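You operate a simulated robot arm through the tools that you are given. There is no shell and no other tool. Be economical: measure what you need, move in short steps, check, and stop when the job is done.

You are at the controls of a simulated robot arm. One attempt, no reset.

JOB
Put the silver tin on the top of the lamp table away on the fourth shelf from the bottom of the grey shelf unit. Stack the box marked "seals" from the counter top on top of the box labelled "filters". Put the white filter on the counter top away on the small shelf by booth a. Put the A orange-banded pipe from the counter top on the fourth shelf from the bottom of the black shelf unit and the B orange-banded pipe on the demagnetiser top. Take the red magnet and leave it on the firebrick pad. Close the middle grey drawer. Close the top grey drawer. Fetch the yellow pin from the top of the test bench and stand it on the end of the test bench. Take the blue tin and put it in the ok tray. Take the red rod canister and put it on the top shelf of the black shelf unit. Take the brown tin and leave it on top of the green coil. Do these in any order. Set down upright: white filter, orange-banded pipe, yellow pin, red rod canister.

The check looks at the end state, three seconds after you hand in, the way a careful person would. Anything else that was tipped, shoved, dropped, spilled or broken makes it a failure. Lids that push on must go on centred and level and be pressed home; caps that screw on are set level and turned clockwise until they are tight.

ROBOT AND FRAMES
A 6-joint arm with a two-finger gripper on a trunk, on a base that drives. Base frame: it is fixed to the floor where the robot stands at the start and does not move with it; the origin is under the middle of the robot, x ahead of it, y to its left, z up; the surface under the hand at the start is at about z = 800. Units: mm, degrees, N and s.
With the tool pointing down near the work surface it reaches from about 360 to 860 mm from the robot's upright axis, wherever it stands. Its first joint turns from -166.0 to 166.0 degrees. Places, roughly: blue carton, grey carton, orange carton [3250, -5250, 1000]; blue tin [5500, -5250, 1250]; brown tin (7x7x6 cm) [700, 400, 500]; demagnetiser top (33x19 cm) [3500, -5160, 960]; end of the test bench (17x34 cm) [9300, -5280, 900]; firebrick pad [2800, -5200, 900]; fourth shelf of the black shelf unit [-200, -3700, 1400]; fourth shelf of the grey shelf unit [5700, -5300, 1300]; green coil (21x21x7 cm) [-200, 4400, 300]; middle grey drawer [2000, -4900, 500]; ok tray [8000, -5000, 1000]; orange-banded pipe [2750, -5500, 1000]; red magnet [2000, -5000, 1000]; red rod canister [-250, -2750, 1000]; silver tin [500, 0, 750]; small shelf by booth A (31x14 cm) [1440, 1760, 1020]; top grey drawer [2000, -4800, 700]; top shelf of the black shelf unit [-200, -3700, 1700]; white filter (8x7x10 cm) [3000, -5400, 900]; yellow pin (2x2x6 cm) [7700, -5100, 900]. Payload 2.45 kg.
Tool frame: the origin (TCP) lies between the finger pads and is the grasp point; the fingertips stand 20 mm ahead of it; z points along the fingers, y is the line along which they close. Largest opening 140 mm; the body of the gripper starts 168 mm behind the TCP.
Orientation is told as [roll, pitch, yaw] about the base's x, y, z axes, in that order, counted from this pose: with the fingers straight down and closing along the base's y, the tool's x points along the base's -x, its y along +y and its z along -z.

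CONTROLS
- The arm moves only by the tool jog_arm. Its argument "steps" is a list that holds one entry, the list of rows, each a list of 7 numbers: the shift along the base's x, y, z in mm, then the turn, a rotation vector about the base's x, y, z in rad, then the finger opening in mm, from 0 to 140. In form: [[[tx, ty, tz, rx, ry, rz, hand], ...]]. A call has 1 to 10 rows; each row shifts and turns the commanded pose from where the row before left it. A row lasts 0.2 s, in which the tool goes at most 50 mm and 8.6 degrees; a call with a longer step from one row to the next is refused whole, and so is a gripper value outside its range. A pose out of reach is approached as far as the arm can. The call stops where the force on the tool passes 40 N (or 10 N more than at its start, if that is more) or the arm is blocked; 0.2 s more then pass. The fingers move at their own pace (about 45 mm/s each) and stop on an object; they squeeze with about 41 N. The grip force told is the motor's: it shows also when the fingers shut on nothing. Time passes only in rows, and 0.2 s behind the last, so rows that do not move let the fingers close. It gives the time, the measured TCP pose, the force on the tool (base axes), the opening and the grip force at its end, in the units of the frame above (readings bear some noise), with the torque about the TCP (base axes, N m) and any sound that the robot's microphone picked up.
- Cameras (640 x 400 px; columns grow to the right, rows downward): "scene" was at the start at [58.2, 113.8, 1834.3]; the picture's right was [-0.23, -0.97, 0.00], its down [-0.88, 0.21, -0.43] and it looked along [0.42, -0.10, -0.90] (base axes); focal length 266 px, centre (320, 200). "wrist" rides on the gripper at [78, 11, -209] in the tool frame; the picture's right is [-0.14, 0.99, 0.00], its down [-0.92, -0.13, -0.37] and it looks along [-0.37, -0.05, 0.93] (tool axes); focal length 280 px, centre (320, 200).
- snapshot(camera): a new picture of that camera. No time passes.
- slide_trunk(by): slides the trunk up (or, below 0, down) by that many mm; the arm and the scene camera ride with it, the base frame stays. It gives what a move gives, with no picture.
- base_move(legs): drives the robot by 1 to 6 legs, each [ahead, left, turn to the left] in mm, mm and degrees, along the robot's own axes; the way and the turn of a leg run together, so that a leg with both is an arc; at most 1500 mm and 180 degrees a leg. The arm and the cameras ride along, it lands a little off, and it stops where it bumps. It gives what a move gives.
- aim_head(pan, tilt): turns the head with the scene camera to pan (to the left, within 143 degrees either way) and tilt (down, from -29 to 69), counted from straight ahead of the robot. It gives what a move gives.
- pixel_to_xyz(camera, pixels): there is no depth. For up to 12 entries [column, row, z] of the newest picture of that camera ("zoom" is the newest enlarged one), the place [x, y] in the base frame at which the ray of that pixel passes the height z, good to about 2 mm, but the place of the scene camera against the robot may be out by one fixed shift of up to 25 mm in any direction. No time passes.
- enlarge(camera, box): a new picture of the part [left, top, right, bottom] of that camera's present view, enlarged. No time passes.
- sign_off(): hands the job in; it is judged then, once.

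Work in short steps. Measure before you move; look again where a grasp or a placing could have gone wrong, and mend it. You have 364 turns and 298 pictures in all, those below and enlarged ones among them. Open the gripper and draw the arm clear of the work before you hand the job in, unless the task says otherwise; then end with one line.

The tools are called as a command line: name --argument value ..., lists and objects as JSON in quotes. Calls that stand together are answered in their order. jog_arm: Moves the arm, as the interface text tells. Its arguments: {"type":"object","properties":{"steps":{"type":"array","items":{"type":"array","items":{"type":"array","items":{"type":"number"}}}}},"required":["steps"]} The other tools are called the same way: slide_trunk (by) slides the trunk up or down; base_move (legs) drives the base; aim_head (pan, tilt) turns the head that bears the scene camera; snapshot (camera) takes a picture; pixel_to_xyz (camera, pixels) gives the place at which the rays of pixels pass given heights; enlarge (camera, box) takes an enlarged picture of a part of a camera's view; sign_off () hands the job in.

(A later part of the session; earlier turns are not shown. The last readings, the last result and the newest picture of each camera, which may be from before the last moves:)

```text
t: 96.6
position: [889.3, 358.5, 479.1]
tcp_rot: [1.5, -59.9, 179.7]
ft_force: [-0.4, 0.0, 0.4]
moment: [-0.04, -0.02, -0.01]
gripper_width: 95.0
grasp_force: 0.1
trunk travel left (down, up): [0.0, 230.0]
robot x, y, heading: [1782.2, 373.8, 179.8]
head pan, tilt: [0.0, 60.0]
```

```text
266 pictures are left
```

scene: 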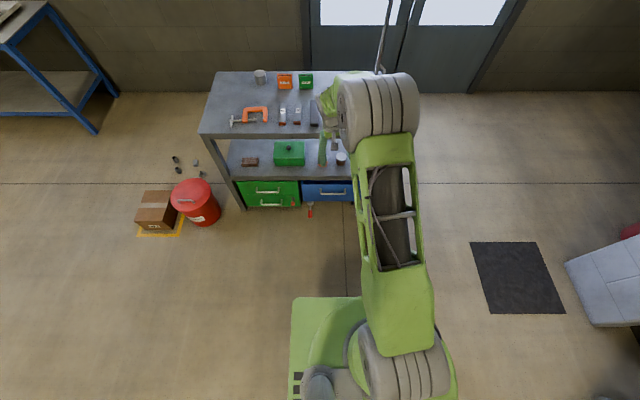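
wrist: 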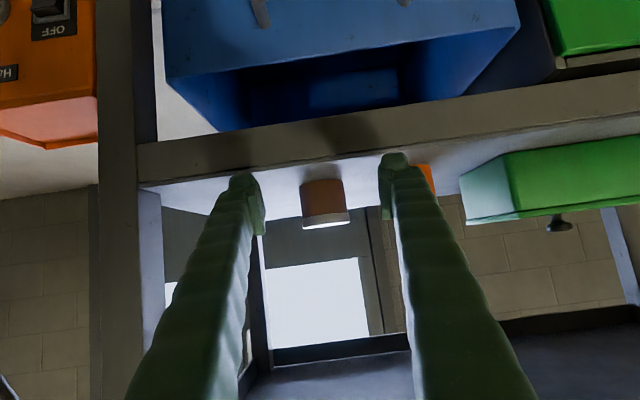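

pixel_to_xyz --camera "wrist" --pixels '[[325, 180, 440], [325, 228, 500], [325, 228, 495], [300, 165, 440], [325, 180, 435]]'

base_move --legs '[[90, 0, 0]]'

snapshot --camera "wrist"

```text
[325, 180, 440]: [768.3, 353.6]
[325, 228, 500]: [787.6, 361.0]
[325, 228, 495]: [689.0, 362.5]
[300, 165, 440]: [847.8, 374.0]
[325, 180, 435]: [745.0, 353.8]
```

```text
t: 97.7
position: [801.0, 358.6, 479.2]
tcp_rot: [1.7, -60.0, 179.7]
ft_force: [0.7, -0.5, -0.1]
moment: [0.02, -0.02, 0.01]
gripper_width: 95.2
grasp_force: 0.0
trunk travel left (down, up): [0.0, 230.0]
robot x, y, heading: [1697.1, 370.0, 180.1]
head pan, tilt: [0.0, 60.0]
```

```text
265 pictures are left
```

wrist: 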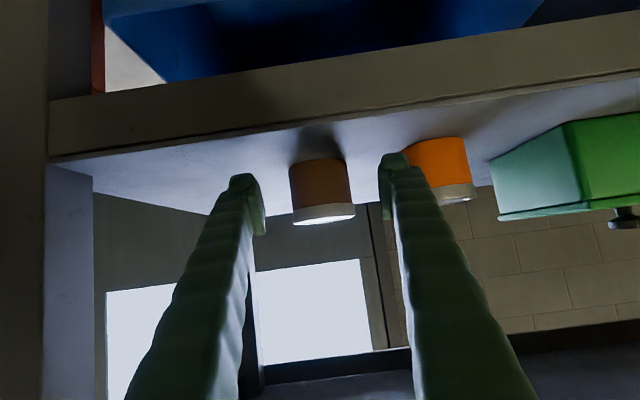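

pixel_to_xyz --camera "wrist" --pixels '[[320, 161, 440], [322, 222, 500], [290, 205, 490], [354, 203, 490]]'

base_move --legs '[[60, 0, 0]]'

snapshot --camera "wrist"

```text
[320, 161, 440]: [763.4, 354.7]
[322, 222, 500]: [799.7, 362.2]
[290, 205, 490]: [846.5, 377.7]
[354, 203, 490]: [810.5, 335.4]
```

```text
t: 98.6
position: [741.4, 359.4, 478.4]
tcp_rot: [1.7, -59.8, 179.7]
ft_force: [-0.1, 0.3, 0.1]
moment: [0.01, 0.0, 0.0]
gripper_width: 95.1
grasp_force: 0.0
trunk travel left (down, up): [0.0, 230.0]
robot x, y, heading: [1635.3, 372.9, 179.5]
head pan, tilt: [0.0, 60.0]
```

```text
264 pictures are left
```

wrist: 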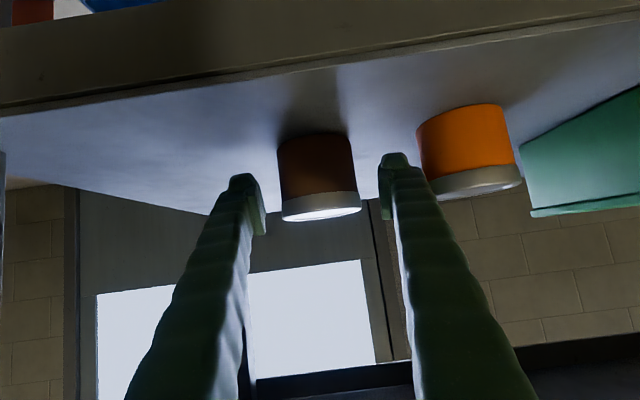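

pixel_to_xyz --camera "wrist" --pixels '[[314, 136, 440], [314, 136, 430], [314, 136, 420], [282, 205, 480], [361, 203, 480], [282, 205, 470], [361, 203, 470], [488, 112, 430]]'

```text
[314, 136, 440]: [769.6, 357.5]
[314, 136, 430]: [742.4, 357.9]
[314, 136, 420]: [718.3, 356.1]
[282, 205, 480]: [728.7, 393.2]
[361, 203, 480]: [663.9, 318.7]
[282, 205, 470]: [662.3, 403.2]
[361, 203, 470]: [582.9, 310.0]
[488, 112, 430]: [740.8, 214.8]
```

Triangulating, the tin is at about (692, 357), deck z≈423, top ≈483. I retract 40 mm, lower 20 mm, then drive on.

jog_arm --steps '[[[40, 0, 0, 0, 0, 0, 95], [0, 0, -20, 0, 0, 0, 95]]]'

base_move --legs '[[65, 0, 0]]'

snapshot --camera "wrist"

```text
t: 99.2
position: [779.8, 357.6, 463.9]
tcp_rot: [1.6, -60.3, 179.9]
ft_force: [23.4, -3.5, 29.7]
moment: [1.65, -0.48, -1.35]
gripper_width: 96.3
grasp_force: 0.6
trunk travel left (down, up): [0.0, 230.0]
robot x, y, heading: [1635.8, 369.9, 180.1]
head pan, tilt: [0.0, 60.0]
```

```text
t: 100.3
position: [717.6, 357.6, 463.4]
tcp_rot: [1.2, -60.6, -179.7]
ft_force: [0.3, -0.1, 0.6]
moment: [0.11, -0.05, -0.02]
gripper_width: 95.3
grasp_force: 0.5
trunk travel left (down, up): [0.0, 230.0]
robot x, y, heading: [1572.0, 369.7, 179.6]
head pan, tilt: [0.0, 60.0]
stopped in leg 1: the force on the tool passed its limit at 743 N (the readings are from after the stop); the commanded pose is now the measured one
```

```text
263 pictures are left
```

wrist: 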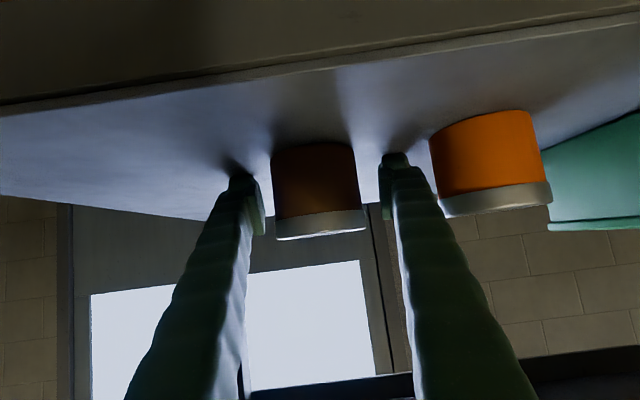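

The fingertips touched the deck (so the deck is ~438) and the drive got a force spike. I check the cart and items for shifts.

snapshot --camera "scene"

pixel_to_xyz --camera "wrist" --pixels '[[310, 143, 438], [276, 222, 490], [365, 217, 490], [276, 222, 495], [365, 217, 495], [310, 238, 498]]'

```text
262 pictures are left
```

scene: 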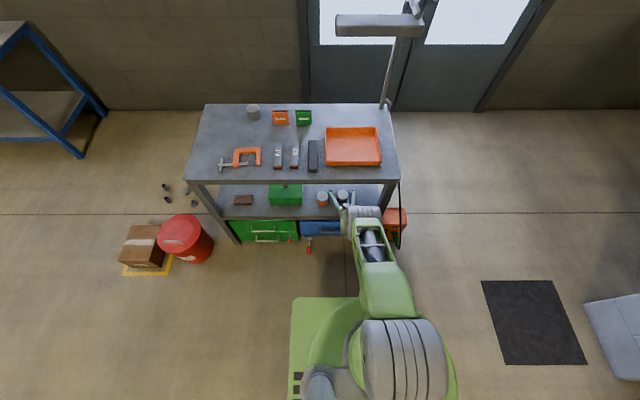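

```text
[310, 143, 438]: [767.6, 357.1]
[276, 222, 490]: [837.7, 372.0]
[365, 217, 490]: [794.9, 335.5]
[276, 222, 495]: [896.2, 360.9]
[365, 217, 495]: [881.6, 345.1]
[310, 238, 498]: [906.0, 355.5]
```

Cart and items look unmoved. I raise 4 mm, advance 24 mm by arm and look again.

jog_arm --steps '[[[0, 0, 4, 0, 0, 0, 95], [-12, 0, 0, 0, 0, 0, 95], [-12, 0, 0, 0, 0, 0, 95]]]'

snapshot --camera "wrist"

```text
t: 101.1
position: [693.5, 357.5, 467.5]
tcp_rot: [1.3, -60.7, -179.7]
ft_force: [0.2, -0.5, -0.1]
moment: [-0.02, -0.01, 0.0]
gripper_width: 95.1
grasp_force: 0.0
trunk travel left (down, up): [0.0, 230.0]
robot x, y, heading: [1570.5, 373.2, 179.8]
head pan, tilt: [0.0, 60.0]
```

```text
261 pictures are left
```

wrist: 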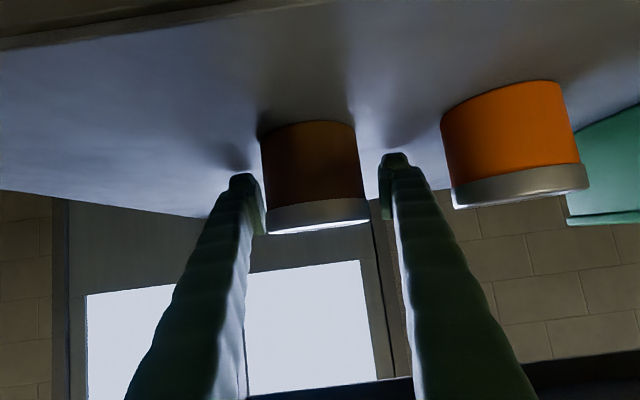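

The tin now sits between the pads; close and check width.

jog_arm --steps '[[[-5, 0, 0, 0, 0, 0, 60], [0, 0, 0, 0, 0, 0, 60], [0, 0, 0, 0, 0, 0, 60], [0, 0, 0, 0, 0, 0, 60]]]'

snapshot --camera "wrist"

```text
t: 102.1
position: [687.9, 357.6, 468.0]
tcp_rot: [1.3, -60.6, -179.7]
ft_force: [-0.4, -0.2, -0.4]
moment: [0.0, 0.02, -0.01]
gripper_width: 60.0
grasp_force: 0.1
trunk travel left (down, up): [0.0, 230.0]
robot x, y, heading: [1574.3, 372.4, 179.9]
head pan, tilt: [0.0, 60.0]
```

```text
260 pictures are left
```

wrist: 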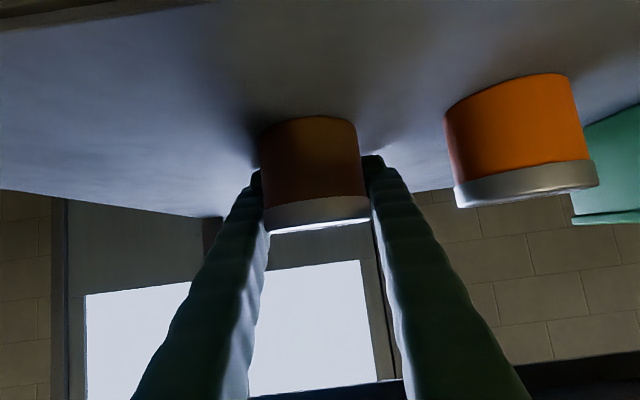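

Fingers closed past the tin width: they pass above it with the tips beyond, so the tin is nearer, at x≈748. Reopen, pull back 60 mm, and look before closing.

jog_arm --steps '[[[0, 0, 0, 0, 0, 0, 95], [0, 0, 0, 0, 0, 0, 95], [0, 0, 0, 0, 0, 0, 95], [20, 0, 0, 0, 0, 0, 95], [20, 0, 0, 0, 0, 0, 95], [20, 0, 0, 0, 0, 0, 95]]]'

snapshot --camera "wrist"

```text
t: 103.5
position: [748.9, 356.4, 468.7]
tcp_rot: [1.4, -60.6, -179.6]
ft_force: [0.9, -0.2, 0.0]
moment: [0.02, 0.03, 0.02]
gripper_width: 95.2
grasp_force: 0.1
trunk travel left (down, up): [0.0, 230.0]
robot x, y, heading: [1574.5, 372.5, 180.0]
head pan, tilt: [0.0, 60.0]
```

```text
259 pictures are left
```

wrist: 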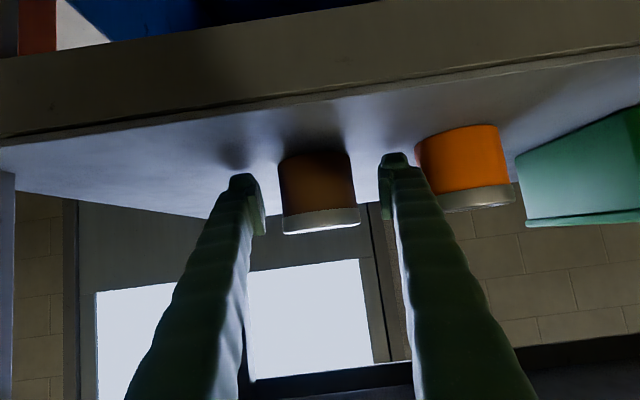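

Re-checking scale across frames gives a tin diameter of ~60 mm centred near x≈750, so the hand is now right around it. Closing.

jog_arm --steps '[[[0, 0, 0, 0, 0, 0, 40], [0, 0, 0, 0, 0, 0, 40], [0, 0, 0, 0, 0, 0, 40], [0, 0, 0, 0, 0, 0, 40]]]'

snapshot --camera "wrist"

```text
t: 104.5
position: [748.5, 357.3, 467.2]
tcp_rot: [1.2, -60.6, -179.8]
ft_force: [0.0, 1.7, 1.4]
moment: [0.06, 0.03, -0.03]
gripper_width: 60.6
grasp_force: 40.7
trunk travel left (down, up): [0.0, 230.0]
robot x, y, heading: [1571.8, 370.8, 179.7]
head pan, tilt: [0.0, 60.0]
```

```text
258 pictures are left
```

wrist: 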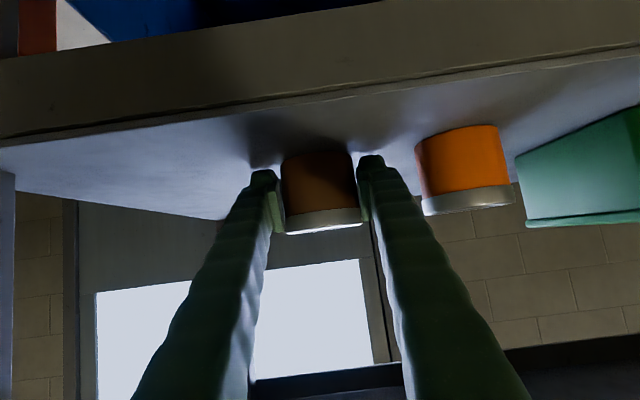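

Gripped at 60.6 mm. Lift 25 mm and back the base out.

jog_arm --steps '[[[0, 0, 12, 0, 0, 0, 40], [0, 0, 13, 0, 0, 0, 40]]]'

base_move --legs '[[-300, 0, 0]]'

snapshot --camera "wrist"

```text
t: 105.1
position: [749.9, 357.6, 491.1]
tcp_rot: [1.3, -60.5, -179.7]
ft_force: [0.7, 0.0, -2.0]
moment: [-0.01, -0.01, 0.02]
gripper_width: 60.7
grasp_force: 40.7
trunk travel left (down, up): [0.0, 230.0]
robot x, y, heading: [1572.4, 373.2, 179.9]
head pan, tilt: [0.0, 60.0]
```

```text
t: 107.2
position: [1044.8, 354.8, 492.2]
tcp_rot: [1.4, -60.6, -179.7]
ft_force: [-1.2, -0.1, -2.3]
moment: [0.01, -0.02, 0.01]
gripper_width: 60.6
grasp_force: 40.6
trunk travel left (down, up): [0.0, 230.0]
robot x, y, heading: [1872.3, 370.3, 180.1]
head pan, tilt: [0.0, 60.0]
```

```text
257 pictures are left
```

wrist: 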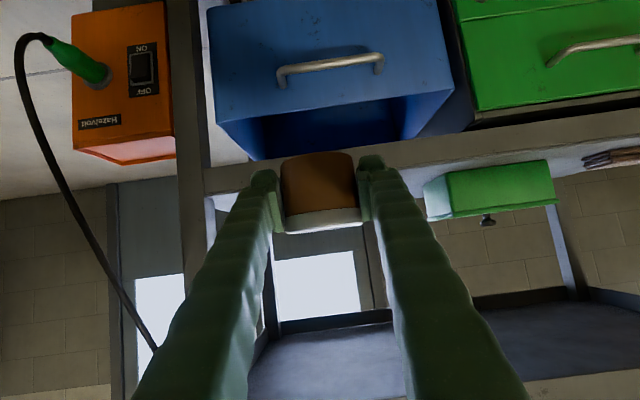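

The brown tin is held well. Drive around the cart's left end toward the corridor with the green rack.

base_move --legs '[[0, -950, 0], [1270, 0, 0], [0, 0, -90]]'

aim_head --pan 10 --tilt 25

snapshot --camera "scene"

```text
t: 125.6
position: [601.9, 2156.9, 492.7]
tcp_rot: [1.3, -60.6, 89.8]
ft_force: [-0.6, -0.3, -2.4]
moment: [-0.04, 0.05, 0.04]
gripper_width: 60.4
grasp_force: 41.0
trunk travel left (down, up): [0.0, 230.0]
robot x, y, heading: [609.1, 1329.1, 89.4]
head pan, tilt: [0.0, 60.0]
```

```text
t: 126.7
position: [602.1, 2156.6, 492.3]
tcp_rot: [1.4, -60.6, 89.8]
ft_force: [0.0, -0.7, -2.0]
moment: [0.0, -0.01, -0.02]
gripper_width: 60.1
grasp_force: 40.4
trunk travel left (down, up): [0.0, 230.0]
robot x, y, heading: [607.1, 1328.8, 89.4]
head pan, tilt: [10.0, 25.0]
```

```text
256 pictures are left
```

scene: 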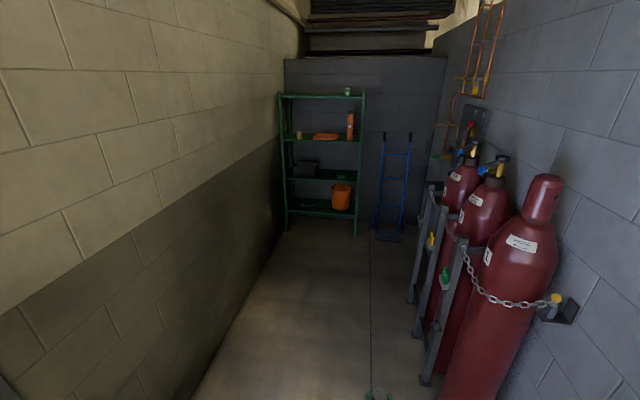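

base_move --legs '[[0, 690, 0], [1300, 0, 0]]'

aim_head --pan 0 --tilt 40

snapshot --camera "scene"

snapshot --camera "wrist"

```text
t: 139.3
position: [-58.4, 3468.5, 493.4]
tcp_rot: [1.1, -60.6, 89.5]
ft_force: [0.2, -0.8, -2.0]
moment: [-0.03, -0.01, 0.03]
gripper_width: 60.3
grasp_force: 41.3
trunk travel left (down, up): [0.0, 230.0]
robot x, y, heading: [-57.0, 2643.5, 88.8]
head pan, tilt: [10.0, 25.0]
```

```text
t: 140.1
position: [-60.6, 3469.0, 492.8]
tcp_rot: [1.2, -60.7, 89.5]
ft_force: [0.8, 0.2, -1.9]
moment: [-0.02, -0.01, -0.01]
gripper_width: 60.4
grasp_force: 40.9
trunk travel left (down, up): [0.0, 230.0]
robot x, y, heading: [-54.8, 2646.7, 89.2]
head pan, tilt: [0.0, 40.0]
```

```text
255 pictures are left
```

scene: 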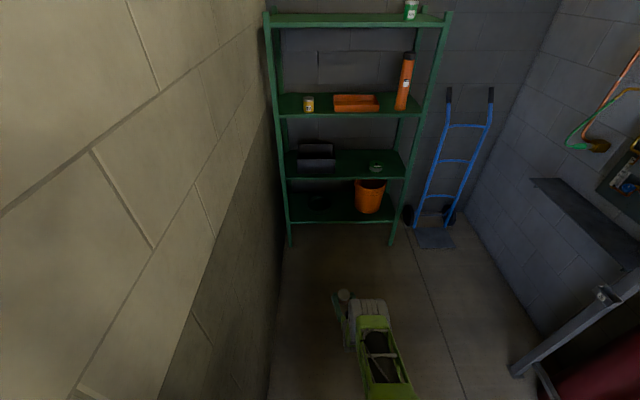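

```text
254 pictures are left
```

wrist: 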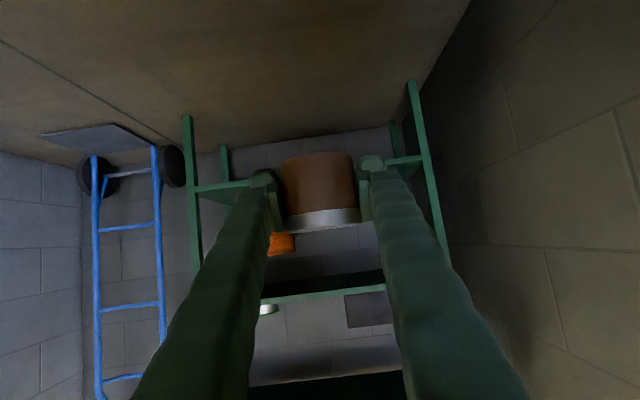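

enlarge --camera "scene" --box '[260, 130, 420, 230]'

pixel_to_xyz --camera "scene" --pixels '[[318, 203, 270], [318, 203, 200], [290, 245, 0], [392, 244, 0], [290, 224, 200], [290, 224, 250], [392, 222, 200], [290, 181, 550], [290, 181, 600], [400, 178, 550]]'

```text
4.00 times, centred on (340, 180) of scene
```

zoom: 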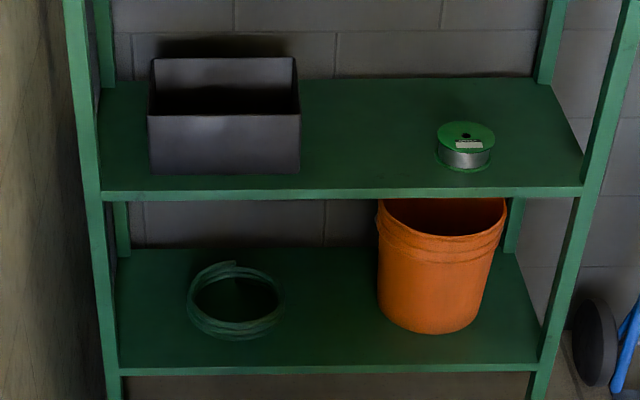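

```text
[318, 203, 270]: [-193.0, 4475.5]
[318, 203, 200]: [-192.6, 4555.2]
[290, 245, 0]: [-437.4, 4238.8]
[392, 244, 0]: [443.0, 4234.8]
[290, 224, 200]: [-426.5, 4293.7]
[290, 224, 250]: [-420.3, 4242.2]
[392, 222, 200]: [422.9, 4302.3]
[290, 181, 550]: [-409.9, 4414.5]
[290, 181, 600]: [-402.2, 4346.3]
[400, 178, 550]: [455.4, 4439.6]
```

The green hose coil sits on the bottom rack shelf (top of shelf z≈250) at about x −193. I test the arm's low reach here in free space first.

jog_arm --steps '[[[-20, -20, -20, 0, 0, 0, 40], [-20, -20, -20, 0, 0, 0, 40], [-20, 0, -25, 0, 0, 0, 40], [-20, 0, -25, 0, 0, 0, 40], [-20, 0, -25, 0, 0, 0, 40], [0, 0, -20, 0, 0, 0, 40]]]'

base_move --legs '[[500, 30, 0]]'

aim_head --pan 0 --tilt 50

snapshot --camera "scene"

snapshot --camera "wrist"

```text
t: 141.4
position: [-156.4, 3411.8, 423.3]
tcp_rot: [1.3, -60.5, 89.5]
ft_force: [0.0, -0.6, -2.5]
moment: [-0.01, -0.02, -0.05]
gripper_width: 60.3
grasp_force: 40.8
out of reach, approached as far as the arm can: row 4, 5, 6
trunk travel left (down, up): [0.0, 230.0]
robot x, y, heading: [-60.3, 2640.3, 88.9]
head pan, tilt: [0.0, 40.0]
```

```text
t: 144.4
position: [-171.6, 3912.3, 425.0]
tcp_rot: [1.3, -60.4, 89.2]
ft_force: [-0.6, 0.7, -1.4]
moment: [0.0, 0.02, 0.01]
gripper_width: 60.0
grasp_force: 41.2
trunk travel left (down, up): [0.0, 230.0]
robot x, y, heading: [-75.7, 3144.6, 88.6]
head pan, tilt: [0.0, 40.0]
```

```text
t: 145.1
position: [-170.2, 3910.5, 424.5]
tcp_rot: [1.2, -60.5, 89.2]
ft_force: [-0.1, -0.9, -1.6]
moment: [0.02, -0.01, 0.03]
gripper_width: 60.1
grasp_force: 41.0
trunk travel left (down, up): [0.0, 230.0]
robot x, y, heading: [-76.0, 3137.5, 88.6]
head pan, tilt: [0.0, 50.0]
```

```text
252 pictures are left
```

scene: 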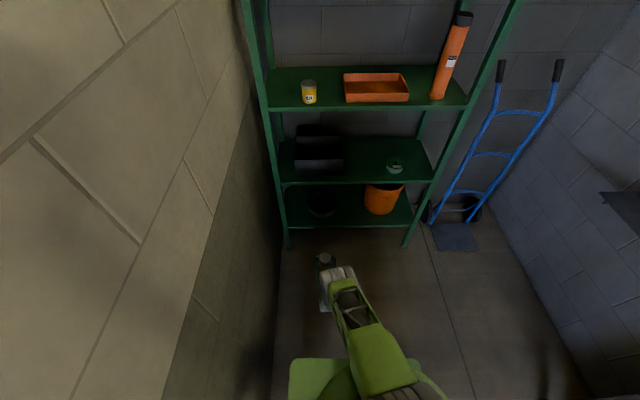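

```text
251 pictures are left
```

wrist: 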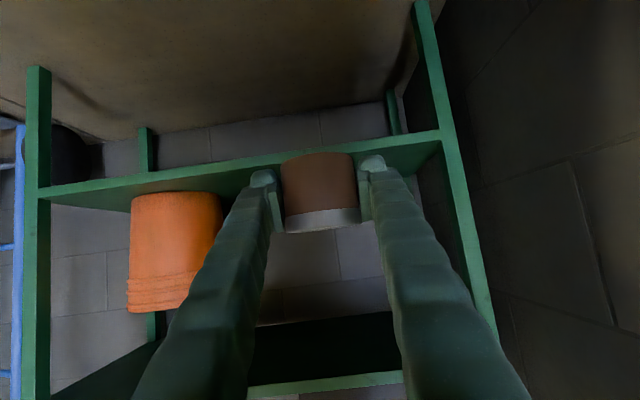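

The wrist bottoms out near z≈560, so a steeper hand is needed for the low shelf; I'd regrip on the shelf above. First a closer look at the coil.

enlarge --camera "scene" --box '[260, 120, 440, 240]'

pixel_to_xyz --camera "scene" --pixels '[[288, 229, 250], [405, 227, 250], [288, 184, 660], [430, 180, 660], [394, 167, 700], [320, 172, 680], [290, 247, 0], [403, 246, 0], [308, 206, 320], [336, 206, 320], [322, 216, 320]]'

```text
3.33 times, centred on (350, 180) of scene
```

zoom: 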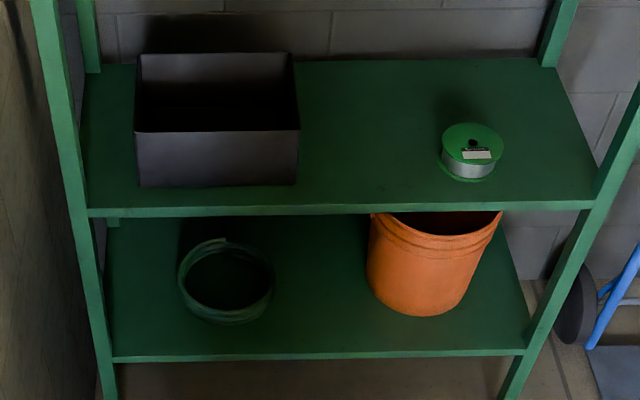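

```text
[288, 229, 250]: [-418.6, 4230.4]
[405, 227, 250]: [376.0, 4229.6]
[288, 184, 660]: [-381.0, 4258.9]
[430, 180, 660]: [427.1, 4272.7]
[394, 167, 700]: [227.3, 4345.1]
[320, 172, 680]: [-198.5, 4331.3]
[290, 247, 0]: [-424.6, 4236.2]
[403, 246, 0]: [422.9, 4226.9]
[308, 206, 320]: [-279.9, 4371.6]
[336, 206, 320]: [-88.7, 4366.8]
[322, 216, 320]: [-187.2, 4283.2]
```

pixel_to_xyz --camera "scene" --pixels '[[324, 259, 455], [321, 209, 320], [321, 192, 320], [306, 200, 320], [336, 200, 320]]'

enlarge --camera "scene" --box '[290, 235, 370, 285]'

```text
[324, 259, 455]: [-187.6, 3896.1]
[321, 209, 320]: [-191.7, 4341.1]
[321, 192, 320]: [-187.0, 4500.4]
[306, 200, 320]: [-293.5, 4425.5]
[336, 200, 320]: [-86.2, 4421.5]
```

```text
8.00 times, centred on (330, 260) of scene
```

zoom: 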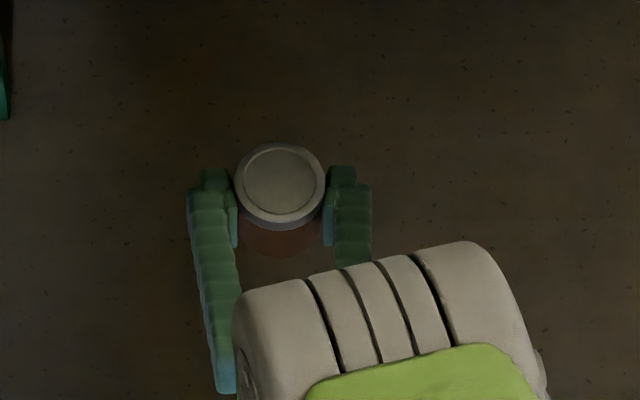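

Calibration: the scene camera reads about 8 mm short ahead and 11 mm too far left. I raise the tin above the second shelf (z≈680), to x≈50, then drive in to set it there for a steeper regrip.

jog_arm --steps '[[[28, 0, 40, 0, 0, 0, 40], [28, 0, 40, 0, 0, 0, 40], [28, 0, 40, 0, 0, 0, 40], [28, 0, 40, 0, 0, 0, 40], [28, 0, 40, 0, 0, 0, 40], [28, 0, 40, 0, 0, 0, 40], [28, 0, 40, 0, 0, 0, 40], [20, 0, 40, 0, 0, 0, 40]]]'

base_move --legs '[[350, 0, 0]]'

snapshot --camera "wrist"

snapshot --camera "scene"

```text
t: 146.9
position: [45.5, 3908.5, 744.3]
tcp_rot: [1.3, -60.4, 89.1]
ft_force: [0.2, 0.6, -2.2]
moment: [0.03, 0.0, 0.0]
gripper_width: 60.0
grasp_force: 41.3
trunk travel left (down, up): [0.0, 230.0]
robot x, y, heading: [-76.2, 3144.7, 88.7]
head pan, tilt: [0.0, 50.0]
```

```text
t: 148.9
position: [51.8, 4209.7, 740.3]
tcp_rot: [1.7, -59.9, 88.9]
ft_force: [-0.8, -2.9, 1.2]
moment: [-0.05, -0.11, -0.19]
gripper_width: 62.4
grasp_force: 41.0
trunk travel left (down, up): [0.0, 230.0]
robot x, y, heading: [-67.7, 3447.5, 88.8]
head pan, tilt: [0.0, 50.0]
stopped in leg 1: the force on the tool passed its limit at 56 N (the readings are from after the stop); the commanded pose is now the measured one
```

```text
248 pictures are left
```

wrist: 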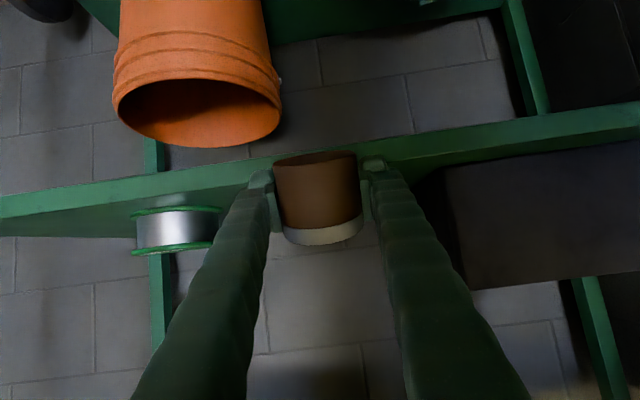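

```text
247 pictures are left
```

scene: 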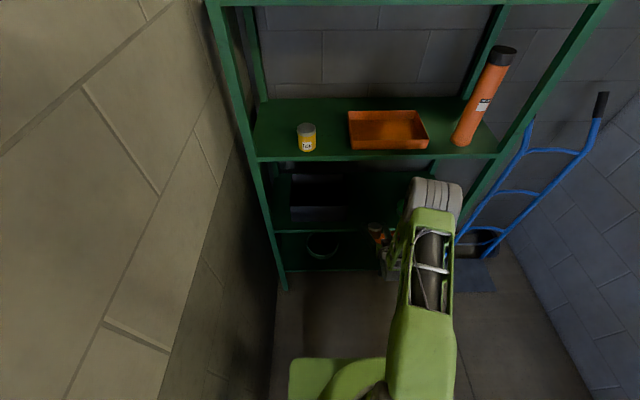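

The tin's lower edge touched the shelf lip — shelf is higher than I estimated. Back off, raise 60 mm and check.

base_move --legs '[[-60, 0, 0]]'

jog_arm --steps '[[[0, 0, 40, 0, 0, 0, 40], [0, 0, 40, 0, 0, 0, 40]]]'

snapshot --camera "wrist"

```text
t: 149.9
position: [52.0, 4150.7, 740.9]
tcp_rot: [1.5, -60.0, 88.9]
ft_force: [0.0, -0.1, -1.1]
moment: [0.06, -0.02, 0.05]
gripper_width: 62.7
grasp_force: 40.8
trunk travel left (down, up): [0.0, 230.0]
robot x, y, heading: [-69.6, 3384.2, 88.7]
head pan, tilt: [0.0, 50.0]
```

```text
t: 150.5
position: [53.0, 4149.8, 820.7]
tcp_rot: [1.5, -59.9, 89.0]
ft_force: [-0.1, -0.2, -2.1]
moment: [0.04, -0.02, 0.02]
gripper_width: 62.4
grasp_force: 40.6
trunk travel left (down, up): [0.0, 230.0]
robot x, y, heading: [-70.6, 3388.2, 88.8]
head pan, tilt: [0.0, 50.0]
```

```text
246 pictures are left
```

wrist: 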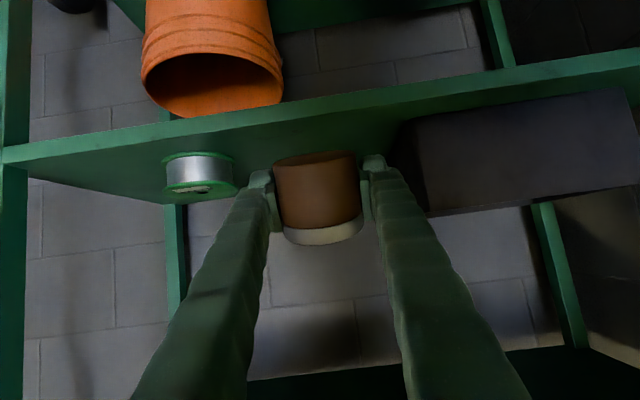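

pixel_to_xyz --camera "wrist" --pixels '[[230, 132, 700], [230, 132, 680], [230, 132, 720], [230, 112, 680], [200, 190, 700], [200, 190, 720], [530, 70, 700]]'

```text
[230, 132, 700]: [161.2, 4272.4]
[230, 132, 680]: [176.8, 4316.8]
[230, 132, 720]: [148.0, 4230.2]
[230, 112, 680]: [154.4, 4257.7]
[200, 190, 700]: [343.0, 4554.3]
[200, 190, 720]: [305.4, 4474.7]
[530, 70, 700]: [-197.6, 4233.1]
```

Shelf top ≈ z 716. Lower to z 775 and drive in 150 mm, then descend until contact.

jog_arm --steps '[[[0, 0, -40, 0, 0, 0, 40]]]'

base_move --legs '[[150, 0, 0]]'

jog_arm --steps '[[[0, 0, -10, 0, 0, 0, 40], [0, 0, -10, 0, 0, 0, 40], [0, 0, -5, 0, 0, 0, 40], [0, 0, -5, 0, 0, 0, 40], [0, 0, -4, 0, 0, 0, 40], [0, 0, -4, 0, 0, 0, 40], [0, 0, -4, 0, 0, 0, 40]]]'

```text
t: 150.9
position: [51.8, 4151.0, 780.2]
tcp_rot: [1.5, -60.0, 88.9]
ft_force: [-0.7, 0.6, -1.7]
moment: [0.01, 0.03, 0.02]
gripper_width: 62.4
grasp_force: 40.9
trunk travel left (down, up): [0.0, 230.0]
robot x, y, heading: [-72.2, 3386.4, 88.3]
head pan, tilt: [0.0, 50.0]
```

```text
t: 152.3
position: [57.7, 4300.5, 780.4]
tcp_rot: [1.5, -59.9, 88.9]
ft_force: [-0.4, 1.1, -1.5]
moment: [0.03, 0.02, -0.04]
gripper_width: 62.5
grasp_force: 40.6
trunk travel left (down, up): [0.0, 230.0]
robot x, y, heading: [-68.0, 3537.8, 88.5]
head pan, tilt: [0.0, 50.0]
```

```text
t: 153.5
position: [58.7, 4305.4, 756.0]
tcp_rot: [1.2, -61.0, 89.1]
ft_force: [0.0, 5.8, 10.6]
moment: [0.21, -0.06, 0.0]
gripper_width: 62.0
grasp_force: 41.0
trunk travel left (down, up): [0.0, 230.0]
robot x, y, heading: [-64.3, 3538.5, 88.8]
head pan, tilt: [0.0, 50.0]
stopped in row 5: the force on the tool passed its limit at 44 N (the readings are from after the stop); the commanded pose is now the measured one
```

Contact made. Open slightly, let the tin settle, and look.

jog_arm --steps '[[[0, 0, 0, 0, 0, 0, 85], [0, 0, 0, 0, 0, 0, 85], [0, 0, 0, 0, 0, 0, 85]]]'

snapshot --camera "wrist"

```text
t: 154.3
position: [59.0, 4303.0, 751.5]
tcp_rot: [1.4, -60.7, 88.9]
ft_force: [0.2, 0.4, 1.0]
moment: [-0.01, -0.04, -0.01]
gripper_width: 84.9
grasp_force: 0.1
trunk travel left (down, up): [0.0, 230.0]
robot x, y, heading: [-66.0, 3536.5, 88.8]
head pan, tilt: [0.0, 50.0]
```

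```text
245 pictures are left
```

wrist: 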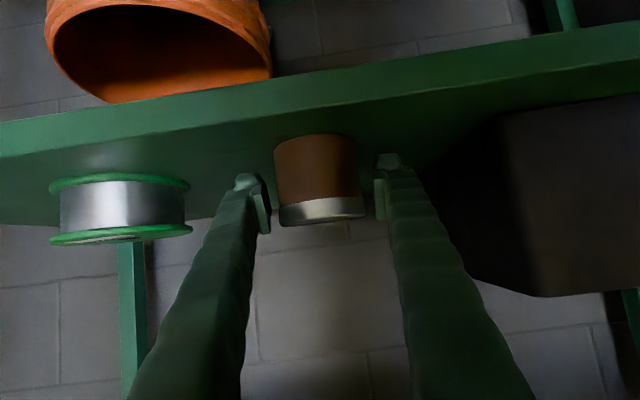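

Tin stands upright. Steepen the hand by 20° about the TCP and regrip.

jog_arm --steps '[[[0, 0, 0, -0.12, 0, 0, 85], [0, 0, 0, -0.12, 0, 0, 85], [0, 3, -2, -0.12, 0, 0, 85], [0, 0, 0, 0, 0, 0, 40], [0, 0, 0, 0, 0, 0, 40], [0, 0, 0, 0, 0, 0, 40], [0, 0, 0, 0, 0, 0, 40]]]'

snapshot --camera "wrist"

```text
t: 155.9
position: [59.9, 4305.8, 751.9]
tcp_rot: [0.9, -39.9, 89.3]
ft_force: [0.5, 0.1, 3.0]
moment: [-0.16, -0.12, 0.06]
gripper_width: 63.6
grasp_force: 40.8
trunk travel left (down, up): [0.0, 230.0]
robot x, y, heading: [-64.5, 3534.3, 88.3]
head pan, tilt: [0.0, 50.0]
```

```text
244 pictures are left
```

wrist: 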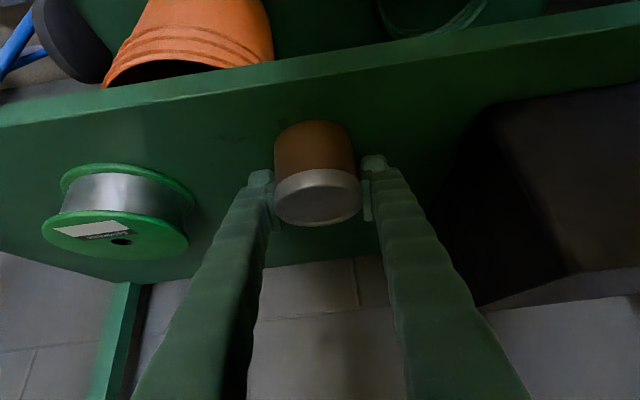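

Regripped. Lift, back out, then take the hand down to the coil's level.

jog_arm --steps '[[[0, 0, 20, 0, 0, 0, 40], [0, 0, 20, 0, 0, 0, 40]]]'

base_move --legs '[[-330, 0, 0]]'

jog_arm --steps '[[[-25, 0, -40, 0, 0, 0, 40], [-25, 0, -40, 0, 0, 0, 40], [-25, 0, -40, 0, 0, 0, 40], [-25, 0, -40, 0, 0, 0, 40], [-25, 0, -40, 0, 0, 0, 40], [-25, 0, -40, 0, 0, 0, 40], [-25, 0, -40, 0, 0, 0, 40], [-25, 0, -40, 0, 0, 0, 40], [-30, 0, -35, 0, 0, 0, 40]]]'

snapshot --camera "wrist"

```text
t: 156.5
position: [59.8, 4305.7, 791.4]
tcp_rot: [1.1, -39.9, 89.3]
ft_force: [0.1, -0.2, -1.5]
moment: [0.07, 0.03, -0.02]
gripper_width: 63.3
grasp_force: 40.6
trunk travel left (down, up): [0.0, 230.0]
robot x, y, heading: [-67.5, 3536.8, 88.8]
head pan, tilt: [0.0, 50.0]
```

```text
t: 158.7
position: [50.5, 3979.6, 792.1]
tcp_rot: [0.9, -40.0, 89.4]
ft_force: [0.1, -0.6, -3.1]
moment: [0.06, 0.0, 0.03]
gripper_width: 63.4
grasp_force: 40.6
trunk travel left (down, up): [0.0, 230.0]
robot x, y, heading: [-73.9, 3213.0, 88.6]
head pan, tilt: [0.0, 50.0]
```

```text
t: 160.7
position: [-180.5, 3979.1, 435.3]
tcp_rot: [1.0, -40.1, 89.4]
ft_force: [-0.7, 0.6, -1.7]
moment: [-0.03, -0.01, 0.0]
gripper_width: 63.3
grasp_force: 40.9
trunk travel left (down, up): [0.0, 230.0]
robot x, y, heading: [-76.4, 3211.1, 88.6]
head pan, tilt: [0.0, 50.0]
```

```text
243 pictures are left
```

wrist: 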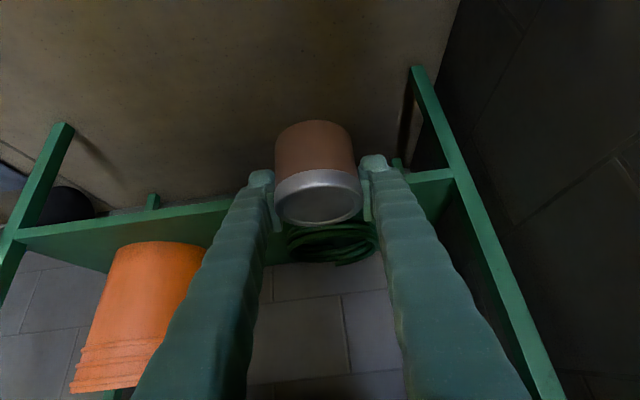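

enlarge --camera "wrist" --box '[240, 180, 440, 305]'

pixel_to_xyz --camera "wrist" --pixels '[[200, 215, 250], [200, 215, 270], [200, 215, 290], [287, 243, 340], [378, 240, 340], [287, 243, 310], [378, 240, 310], [440, 175, 270]]'

```text
3.20 times, centred on (340, 242) of wrist
```

zoom: 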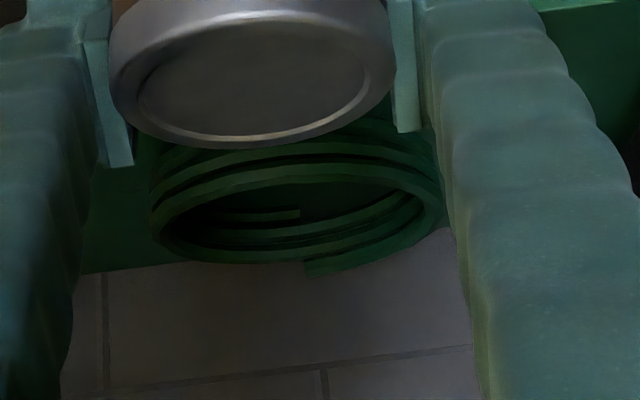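

```text
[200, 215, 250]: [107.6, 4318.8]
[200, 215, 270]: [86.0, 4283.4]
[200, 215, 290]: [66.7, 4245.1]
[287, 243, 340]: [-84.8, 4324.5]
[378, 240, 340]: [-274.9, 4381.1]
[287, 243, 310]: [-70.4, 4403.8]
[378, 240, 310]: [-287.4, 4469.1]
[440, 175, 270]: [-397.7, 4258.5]
```

The coil is an open spiral, centre about (−179, 4427). I drive in with z≈400 to just inside its front and feel whether it carries the tin. First 280 mm, then look.

jog_arm --steps '[[[0, 0, -15, 0, 0, 0, 40]]]'

base_move --legs '[[280, 0, 0]]'

snapshot --camera "wrist"

snapshot --camera "scene"

```text
t: 161.1
position: [-180.2, 3979.6, 419.5]
tcp_rot: [1.0, -39.9, 89.3]
ft_force: [0.9, 0.7, -2.1]
moment: [0.01, 0.01, 0.0]
gripper_width: 63.3
grasp_force: 40.9
trunk travel left (down, up): [0.0, 230.0]
robot x, y, heading: [-73.9, 3210.9, 88.7]
head pan, tilt: [0.0, 50.0]
```

```text
t: 163.0
position: [-174.0, 4260.7, 421.0]
tcp_rot: [0.9, -40.0, 89.4]
ft_force: [-0.1, -0.8, -1.2]
moment: [0.05, 0.01, 0.02]
gripper_width: 63.4
grasp_force: 40.8
trunk travel left (down, up): [0.0, 230.0]
robot x, y, heading: [-65.6, 3492.1, 88.6]
head pan, tilt: [0.0, 50.0]
```

```text
241 pictures are left
```

wrist: 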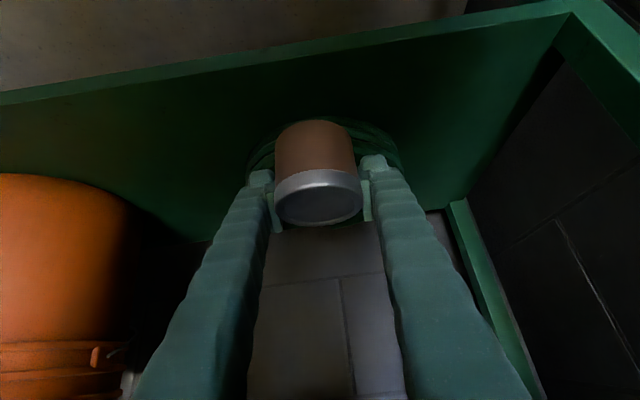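

```text
240 pictures are left
```

scene: 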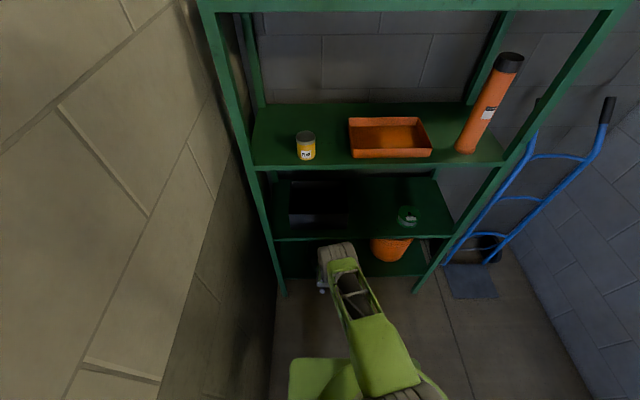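

pixel_to_xyz --camera "wrist" --pixels '[[247, 170, 320], [402, 165, 320], [320, 117, 320], [247, 170, 340], [402, 165, 340], [320, 117, 290], [300, 44, 283]]'

base_move --legs '[[130, 0, 0]]'

snapshot --camera "wrist"

```text
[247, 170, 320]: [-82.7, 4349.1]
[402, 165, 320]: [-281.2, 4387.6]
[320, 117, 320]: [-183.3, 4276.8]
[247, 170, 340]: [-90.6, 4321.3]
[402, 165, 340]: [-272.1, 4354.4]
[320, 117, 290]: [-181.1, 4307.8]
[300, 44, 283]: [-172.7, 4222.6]
```

```text
t: 164.3
position: [-170.0, 4390.4, 420.9]
tcp_rot: [0.9, -40.0, 89.4]
ft_force: [-0.3, 0.3, -0.6]
moment: [0.02, 0.03, -0.02]
gripper_width: 63.0
grasp_force: 41.1
trunk travel left (down, up): [0.0, 230.0]
robot x, y, heading: [-63.6, 3620.1, 88.4]
head pan, tilt: [0.0, 50.0]
```

```text
239 pictures are left
```

wrist: 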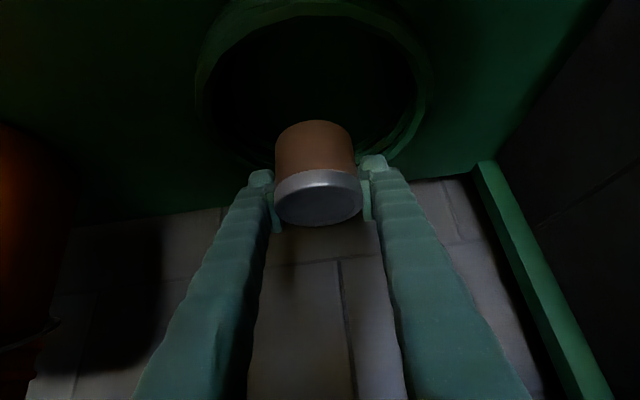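

pixel_to_xyz --camera "wrist" --pixels '[[195, 90, 320], [430, 90, 320], [312, 3, 320], [312, 18, 320], [195, 90, 345], [430, 90, 345], [312, 18, 345]]'

jog_arm --steps '[[[-8, 0, -10, 0, 0, 0, 40], [0, 0, -10, 0, 0, 0, 40], [0, 0, -5, 0, 0, 0, 40], [0, 0, -5, 0, 0, 0, 40], [0, 0, -5, 0, 0, 0, 40], [0, 0, -5, 0, 0, 0, 40], [0, 0, -5, 0, 0, 0, 40], [0, 0, -5, 0, 0, 0, 40], [0, 0, -5, 0, 0, 0, 40]]]'

```text
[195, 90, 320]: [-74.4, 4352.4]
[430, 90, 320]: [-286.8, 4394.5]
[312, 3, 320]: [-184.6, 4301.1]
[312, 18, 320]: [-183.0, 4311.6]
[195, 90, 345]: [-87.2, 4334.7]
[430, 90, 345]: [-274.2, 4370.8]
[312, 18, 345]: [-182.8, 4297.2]
```

```text
t: 165.6
position: [-179.4, 4393.5, 390.8]
tcp_rot: [1.0, -40.6, 89.4]
ft_force: [1.6, -18.8, 29.6]
moment: [-0.5, -0.2, -0.04]
gripper_width: 63.0
grasp_force: 40.8
trunk travel left (down, up): [0.0, 230.0]
robot x, y, heading: [-66.7, 3620.4, 88.7]
head pan, tilt: [0.0, 50.0]
stopped in row 6: the force on the tool passed its limit at 40 N (the readings are from after the stop); the commanded pose is now the measured one
```

Contact at TCP z≈390, i.e. tin base ≈356, matching shelf 283 + 70 coil height: the coil does support it. Release and look.

jog_arm --steps '[[[0, 0, -2, 0, 0, 0, 40], [0, 0, 0, 0, 0, 0, 85], [0, 0, 0, 0, 0, 0, 85], [0, 0, 0, 0, 0, 0, 85]]]'

snapshot --camera "wrist"

```text
t: 166.6
position: [-178.9, 4392.8, 386.3]
tcp_rot: [1.0, -40.2, 89.5]
ft_force: [0.5, -0.6, 0.9]
moment: [0.0, 0.03, -0.02]
gripper_width: 85.0
grasp_force: 0.1
trunk travel left (down, up): [0.0, 230.0]
robot x, y, heading: [-66.3, 3622.8, 88.3]
head pan, tilt: [0.0, 50.0]
```

```text
238 pictures are left
```

wrist: 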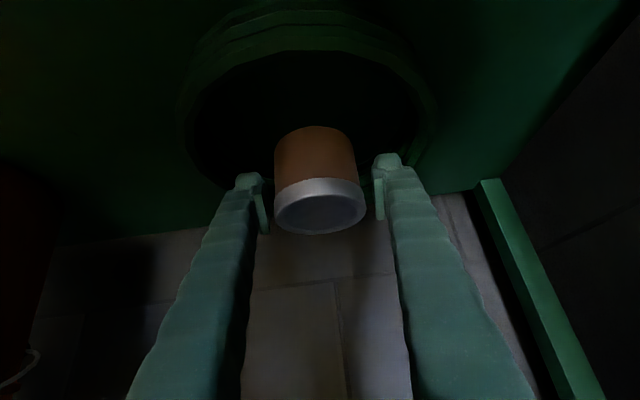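

Tin stays put, supported. Back straight out and verify from a distance.

base_move --legs '[[-450, 0, 0]]'

snapshot --camera "wrist"

```text
t: 169.3
position: [-186.5, 3941.1, 384.9]
tcp_rot: [1.0, -40.3, 89.2]
ft_force: [-0.8, -0.2, 0.0]
moment: [0.0, 0.01, 0.01]
gripper_width: 85.1
grasp_force: 0.0
trunk travel left (down, up): [0.0, 230.0]
robot x, y, heading: [-76.8, 3170.7, 88.6]
head pan, tilt: [0.0, 50.0]
```

```text
237 pictures are left
```

wrist: 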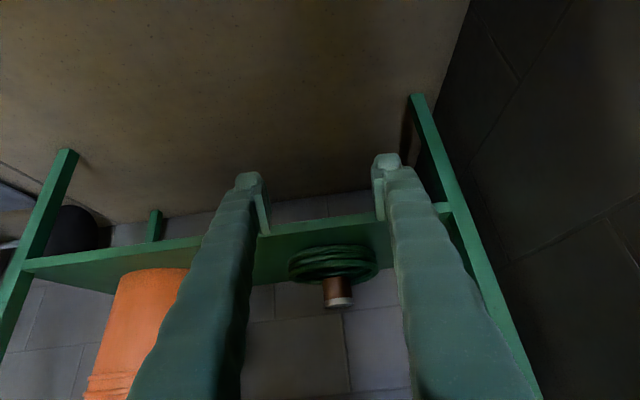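

The brown tin stands on the coil. Now raise the hand to a vertical, high travel pose and raise the trunk back.

jog_arm --steps '[[[10, -10, 45, -0.11, 0, 0, 100], [10, -10, 45, -0.11, 0, 0, 100], [10, -10, 45, -0.11, 0, 0, 100], [10, -10, 45, -0.12, 0, 0, 100], [10, -10, 45, -0.12, 0, 0, 100], [10, -10, 45, -0.12, 0, 0, 100], [10, -15, 45, 0, 0, 0, 100], [10, -15, 45, 0, 0, 0, 100], [10, -15, 45, 0, 0, 0, 100], [10, -15, 45, 0, 0, 0, 100]]]'

slide_trunk --by 100

```text
t: 171.5
position: [-84.0, 3822.2, 788.7]
tcp_rot: [-3.9, -9.1, 89.3]
ft_force: [0.7, 0.8, 0.1]
moment: [0.01, -0.01, 0.03]
gripper_width: 100.1
grasp_force: 0.0
out of reach, approached as far as the arm can: row 4, 5, 6, 9, 10
trunk travel left (down, up): [0.0, 230.0]
robot x, y, heading: [-77.7, 3169.0, 88.4]
head pan, tilt: [0.0, 50.0]
```

```text
t: 172.8
position: [-84.6, 3823.3, 886.8]
tcp_rot: [-3.9, -9.2, 89.4]
ft_force: [-0.3, 0.2, 0.4]
moment: [0.02, -0.01, 0.01]
gripper_width: 99.9
grasp_force: 0.0
trunk travel left (down, up): [-100.0, 130.0]
robot x, y, heading: [-77.5, 3168.4, 88.4]
head pan, tilt: [0.0, 50.0]
```

jog_arm --steps '[[[0, -10, 45, -0.08, 0, 0, 100], [0, -10, 45, -0.08, 0, 0, 100], [0, -10, 45, 0, -0.035, 0, 100], [0, -15, 45, 0, -0.035, 0, 100], [0, -20, 45, 0, 0, 0, 100], [0, -20, 45, 0, 0, 0, 100], [0, -20, 45, 0, 0, 0, 100], [0, -30, 35, 0, 0, 0, 100], [0, -30, 20, 0, 0, 0, 100], [0, -40, 0, 0, 0, 0, 100]]]'

```text
t: 175.0
position: [-79.9, 3591.1, 1221.1]
tcp_rot: [-13.4, -2.8, 90.0]
ft_force: [0.7, 0.5, 0.4]
moment: [0.05, -0.04, 0.0]
gripper_width: 100.1
grasp_force: 0.1
out of reach, approached as far as the arm can: row 1, 2, 8, 9, 10
trunk travel left (down, up): [-100.0, 130.0]
robot x, y, heading: [-76.5, 3167.4, 88.4]
head pan, tilt: [0.0, 50.0]
```

Level the hand and raise more, then drive back to the start side of the cart for the silver tin.

jog_arm --steps '[[[0, 0, 25, 0, 0.078, 0, 140], [0, 0, 25, 0, 0.078, 0, 140], [0, 0, 25, -0.05, 0.078, 0, 140]]]'

base_move --legs '[[-900, -60, 0], [-780, -50, 0], [0, 0, -88.4]]'

```text
t: 175.8
position: [-78.5, 3595.5, 1244.0]
tcp_rot: [-13.2, -4.9, 90.1]
ft_force: [-0.2, -0.2, 0.7]
moment: [-0.01, 0.02, -0.01]
gripper_width: 140.0
grasp_force: 0.1
out of reach, approached as far as the arm can: row 1, 2, 3
trunk travel left (down, up): [-100.0, 130.0]
robot x, y, heading: [-75.4, 3169.4, 88.2]
head pan, tilt: [0.0, 50.0]
```

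```text
t: 188.2
position: [421.4, 1494.4, 1244.0]
tcp_rot: [-13.1, -4.9, 2.0]
ft_force: [0.2, -0.7, -0.2]
moment: [0.02, 0.01, 0.0]
gripper_width: 140.1
grasp_force: 0.1
trunk travel left (down, up): [-100.0, 130.0]
robot x, y, heading: [-3.4, 1478.9, 0.5]
head pan, tilt: [0.0, 50.0]
```

base_move --legs '[[0, -1480, 0]]'

jog_arm --steps '[[[10, -20, 0, 0.07, 0, 0, 100], [10, -20, 0, 0.07, 0.04, 0, 100], [10, -20, 0, 0.09, 0.045, 0, 100], [10, -20, -30, 0, 0, 0, 100], [10, -20, -30, 0, 0, 0, 100], [10, -20, -30, 0, 0, 0, 100]]]'

snapshot --camera "wrist"

```text
t: 195.8
position: [427.3, 643.4, 1245.3]
tcp_rot: [-12.5, -5.2, 1.5]
ft_force: [-3.8, 10.2, -5.0]
moment: [0.15, -0.05, -0.35]
gripper_width: 132.6
grasp_force: 0.1
trunk travel left (down, up): [-100.0, 130.0]
robot x, y, heading: [-2.2, 619.3, 0.0]
head pan, tilt: [0.0, 50.0]
stopped in leg 1: the force on the tool passed its limit at 55 N (the readings are from after the stop); the commanded pose is now the measured one
```

```text
t: 196.8
position: [461.6, 586.8, 1182.0]
tcp_rot: [-11.9, -5.4, 1.5]
ft_force: [14.2, 15.2, -19.5]
moment: [-0.88, 0.9, 0.12]
gripper_width: 92.3
grasp_force: 0.1
out of reach, approached as far as the arm can: row 1, 2, 3
trunk travel left (down, up): [-100.0, 130.0]
robot x, y, heading: [-3.3, 623.7, 0.1]
head pan, tilt: [0.0, 50.0]
stopped in row 5: the force on the tool passed its limit at 46 N (the readings are from after the stop); the commanded pose is now the measured one
```

```text
236 pictures are left
```

wrist: 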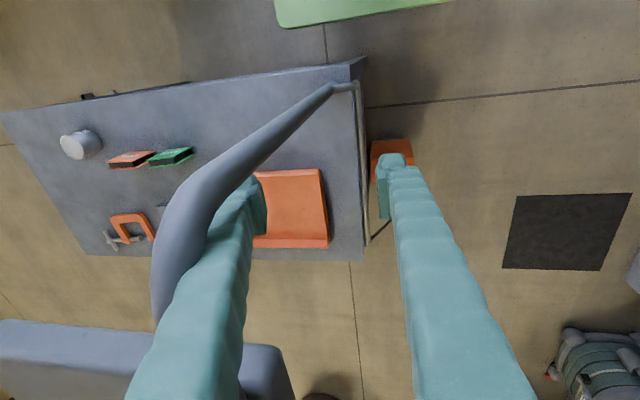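

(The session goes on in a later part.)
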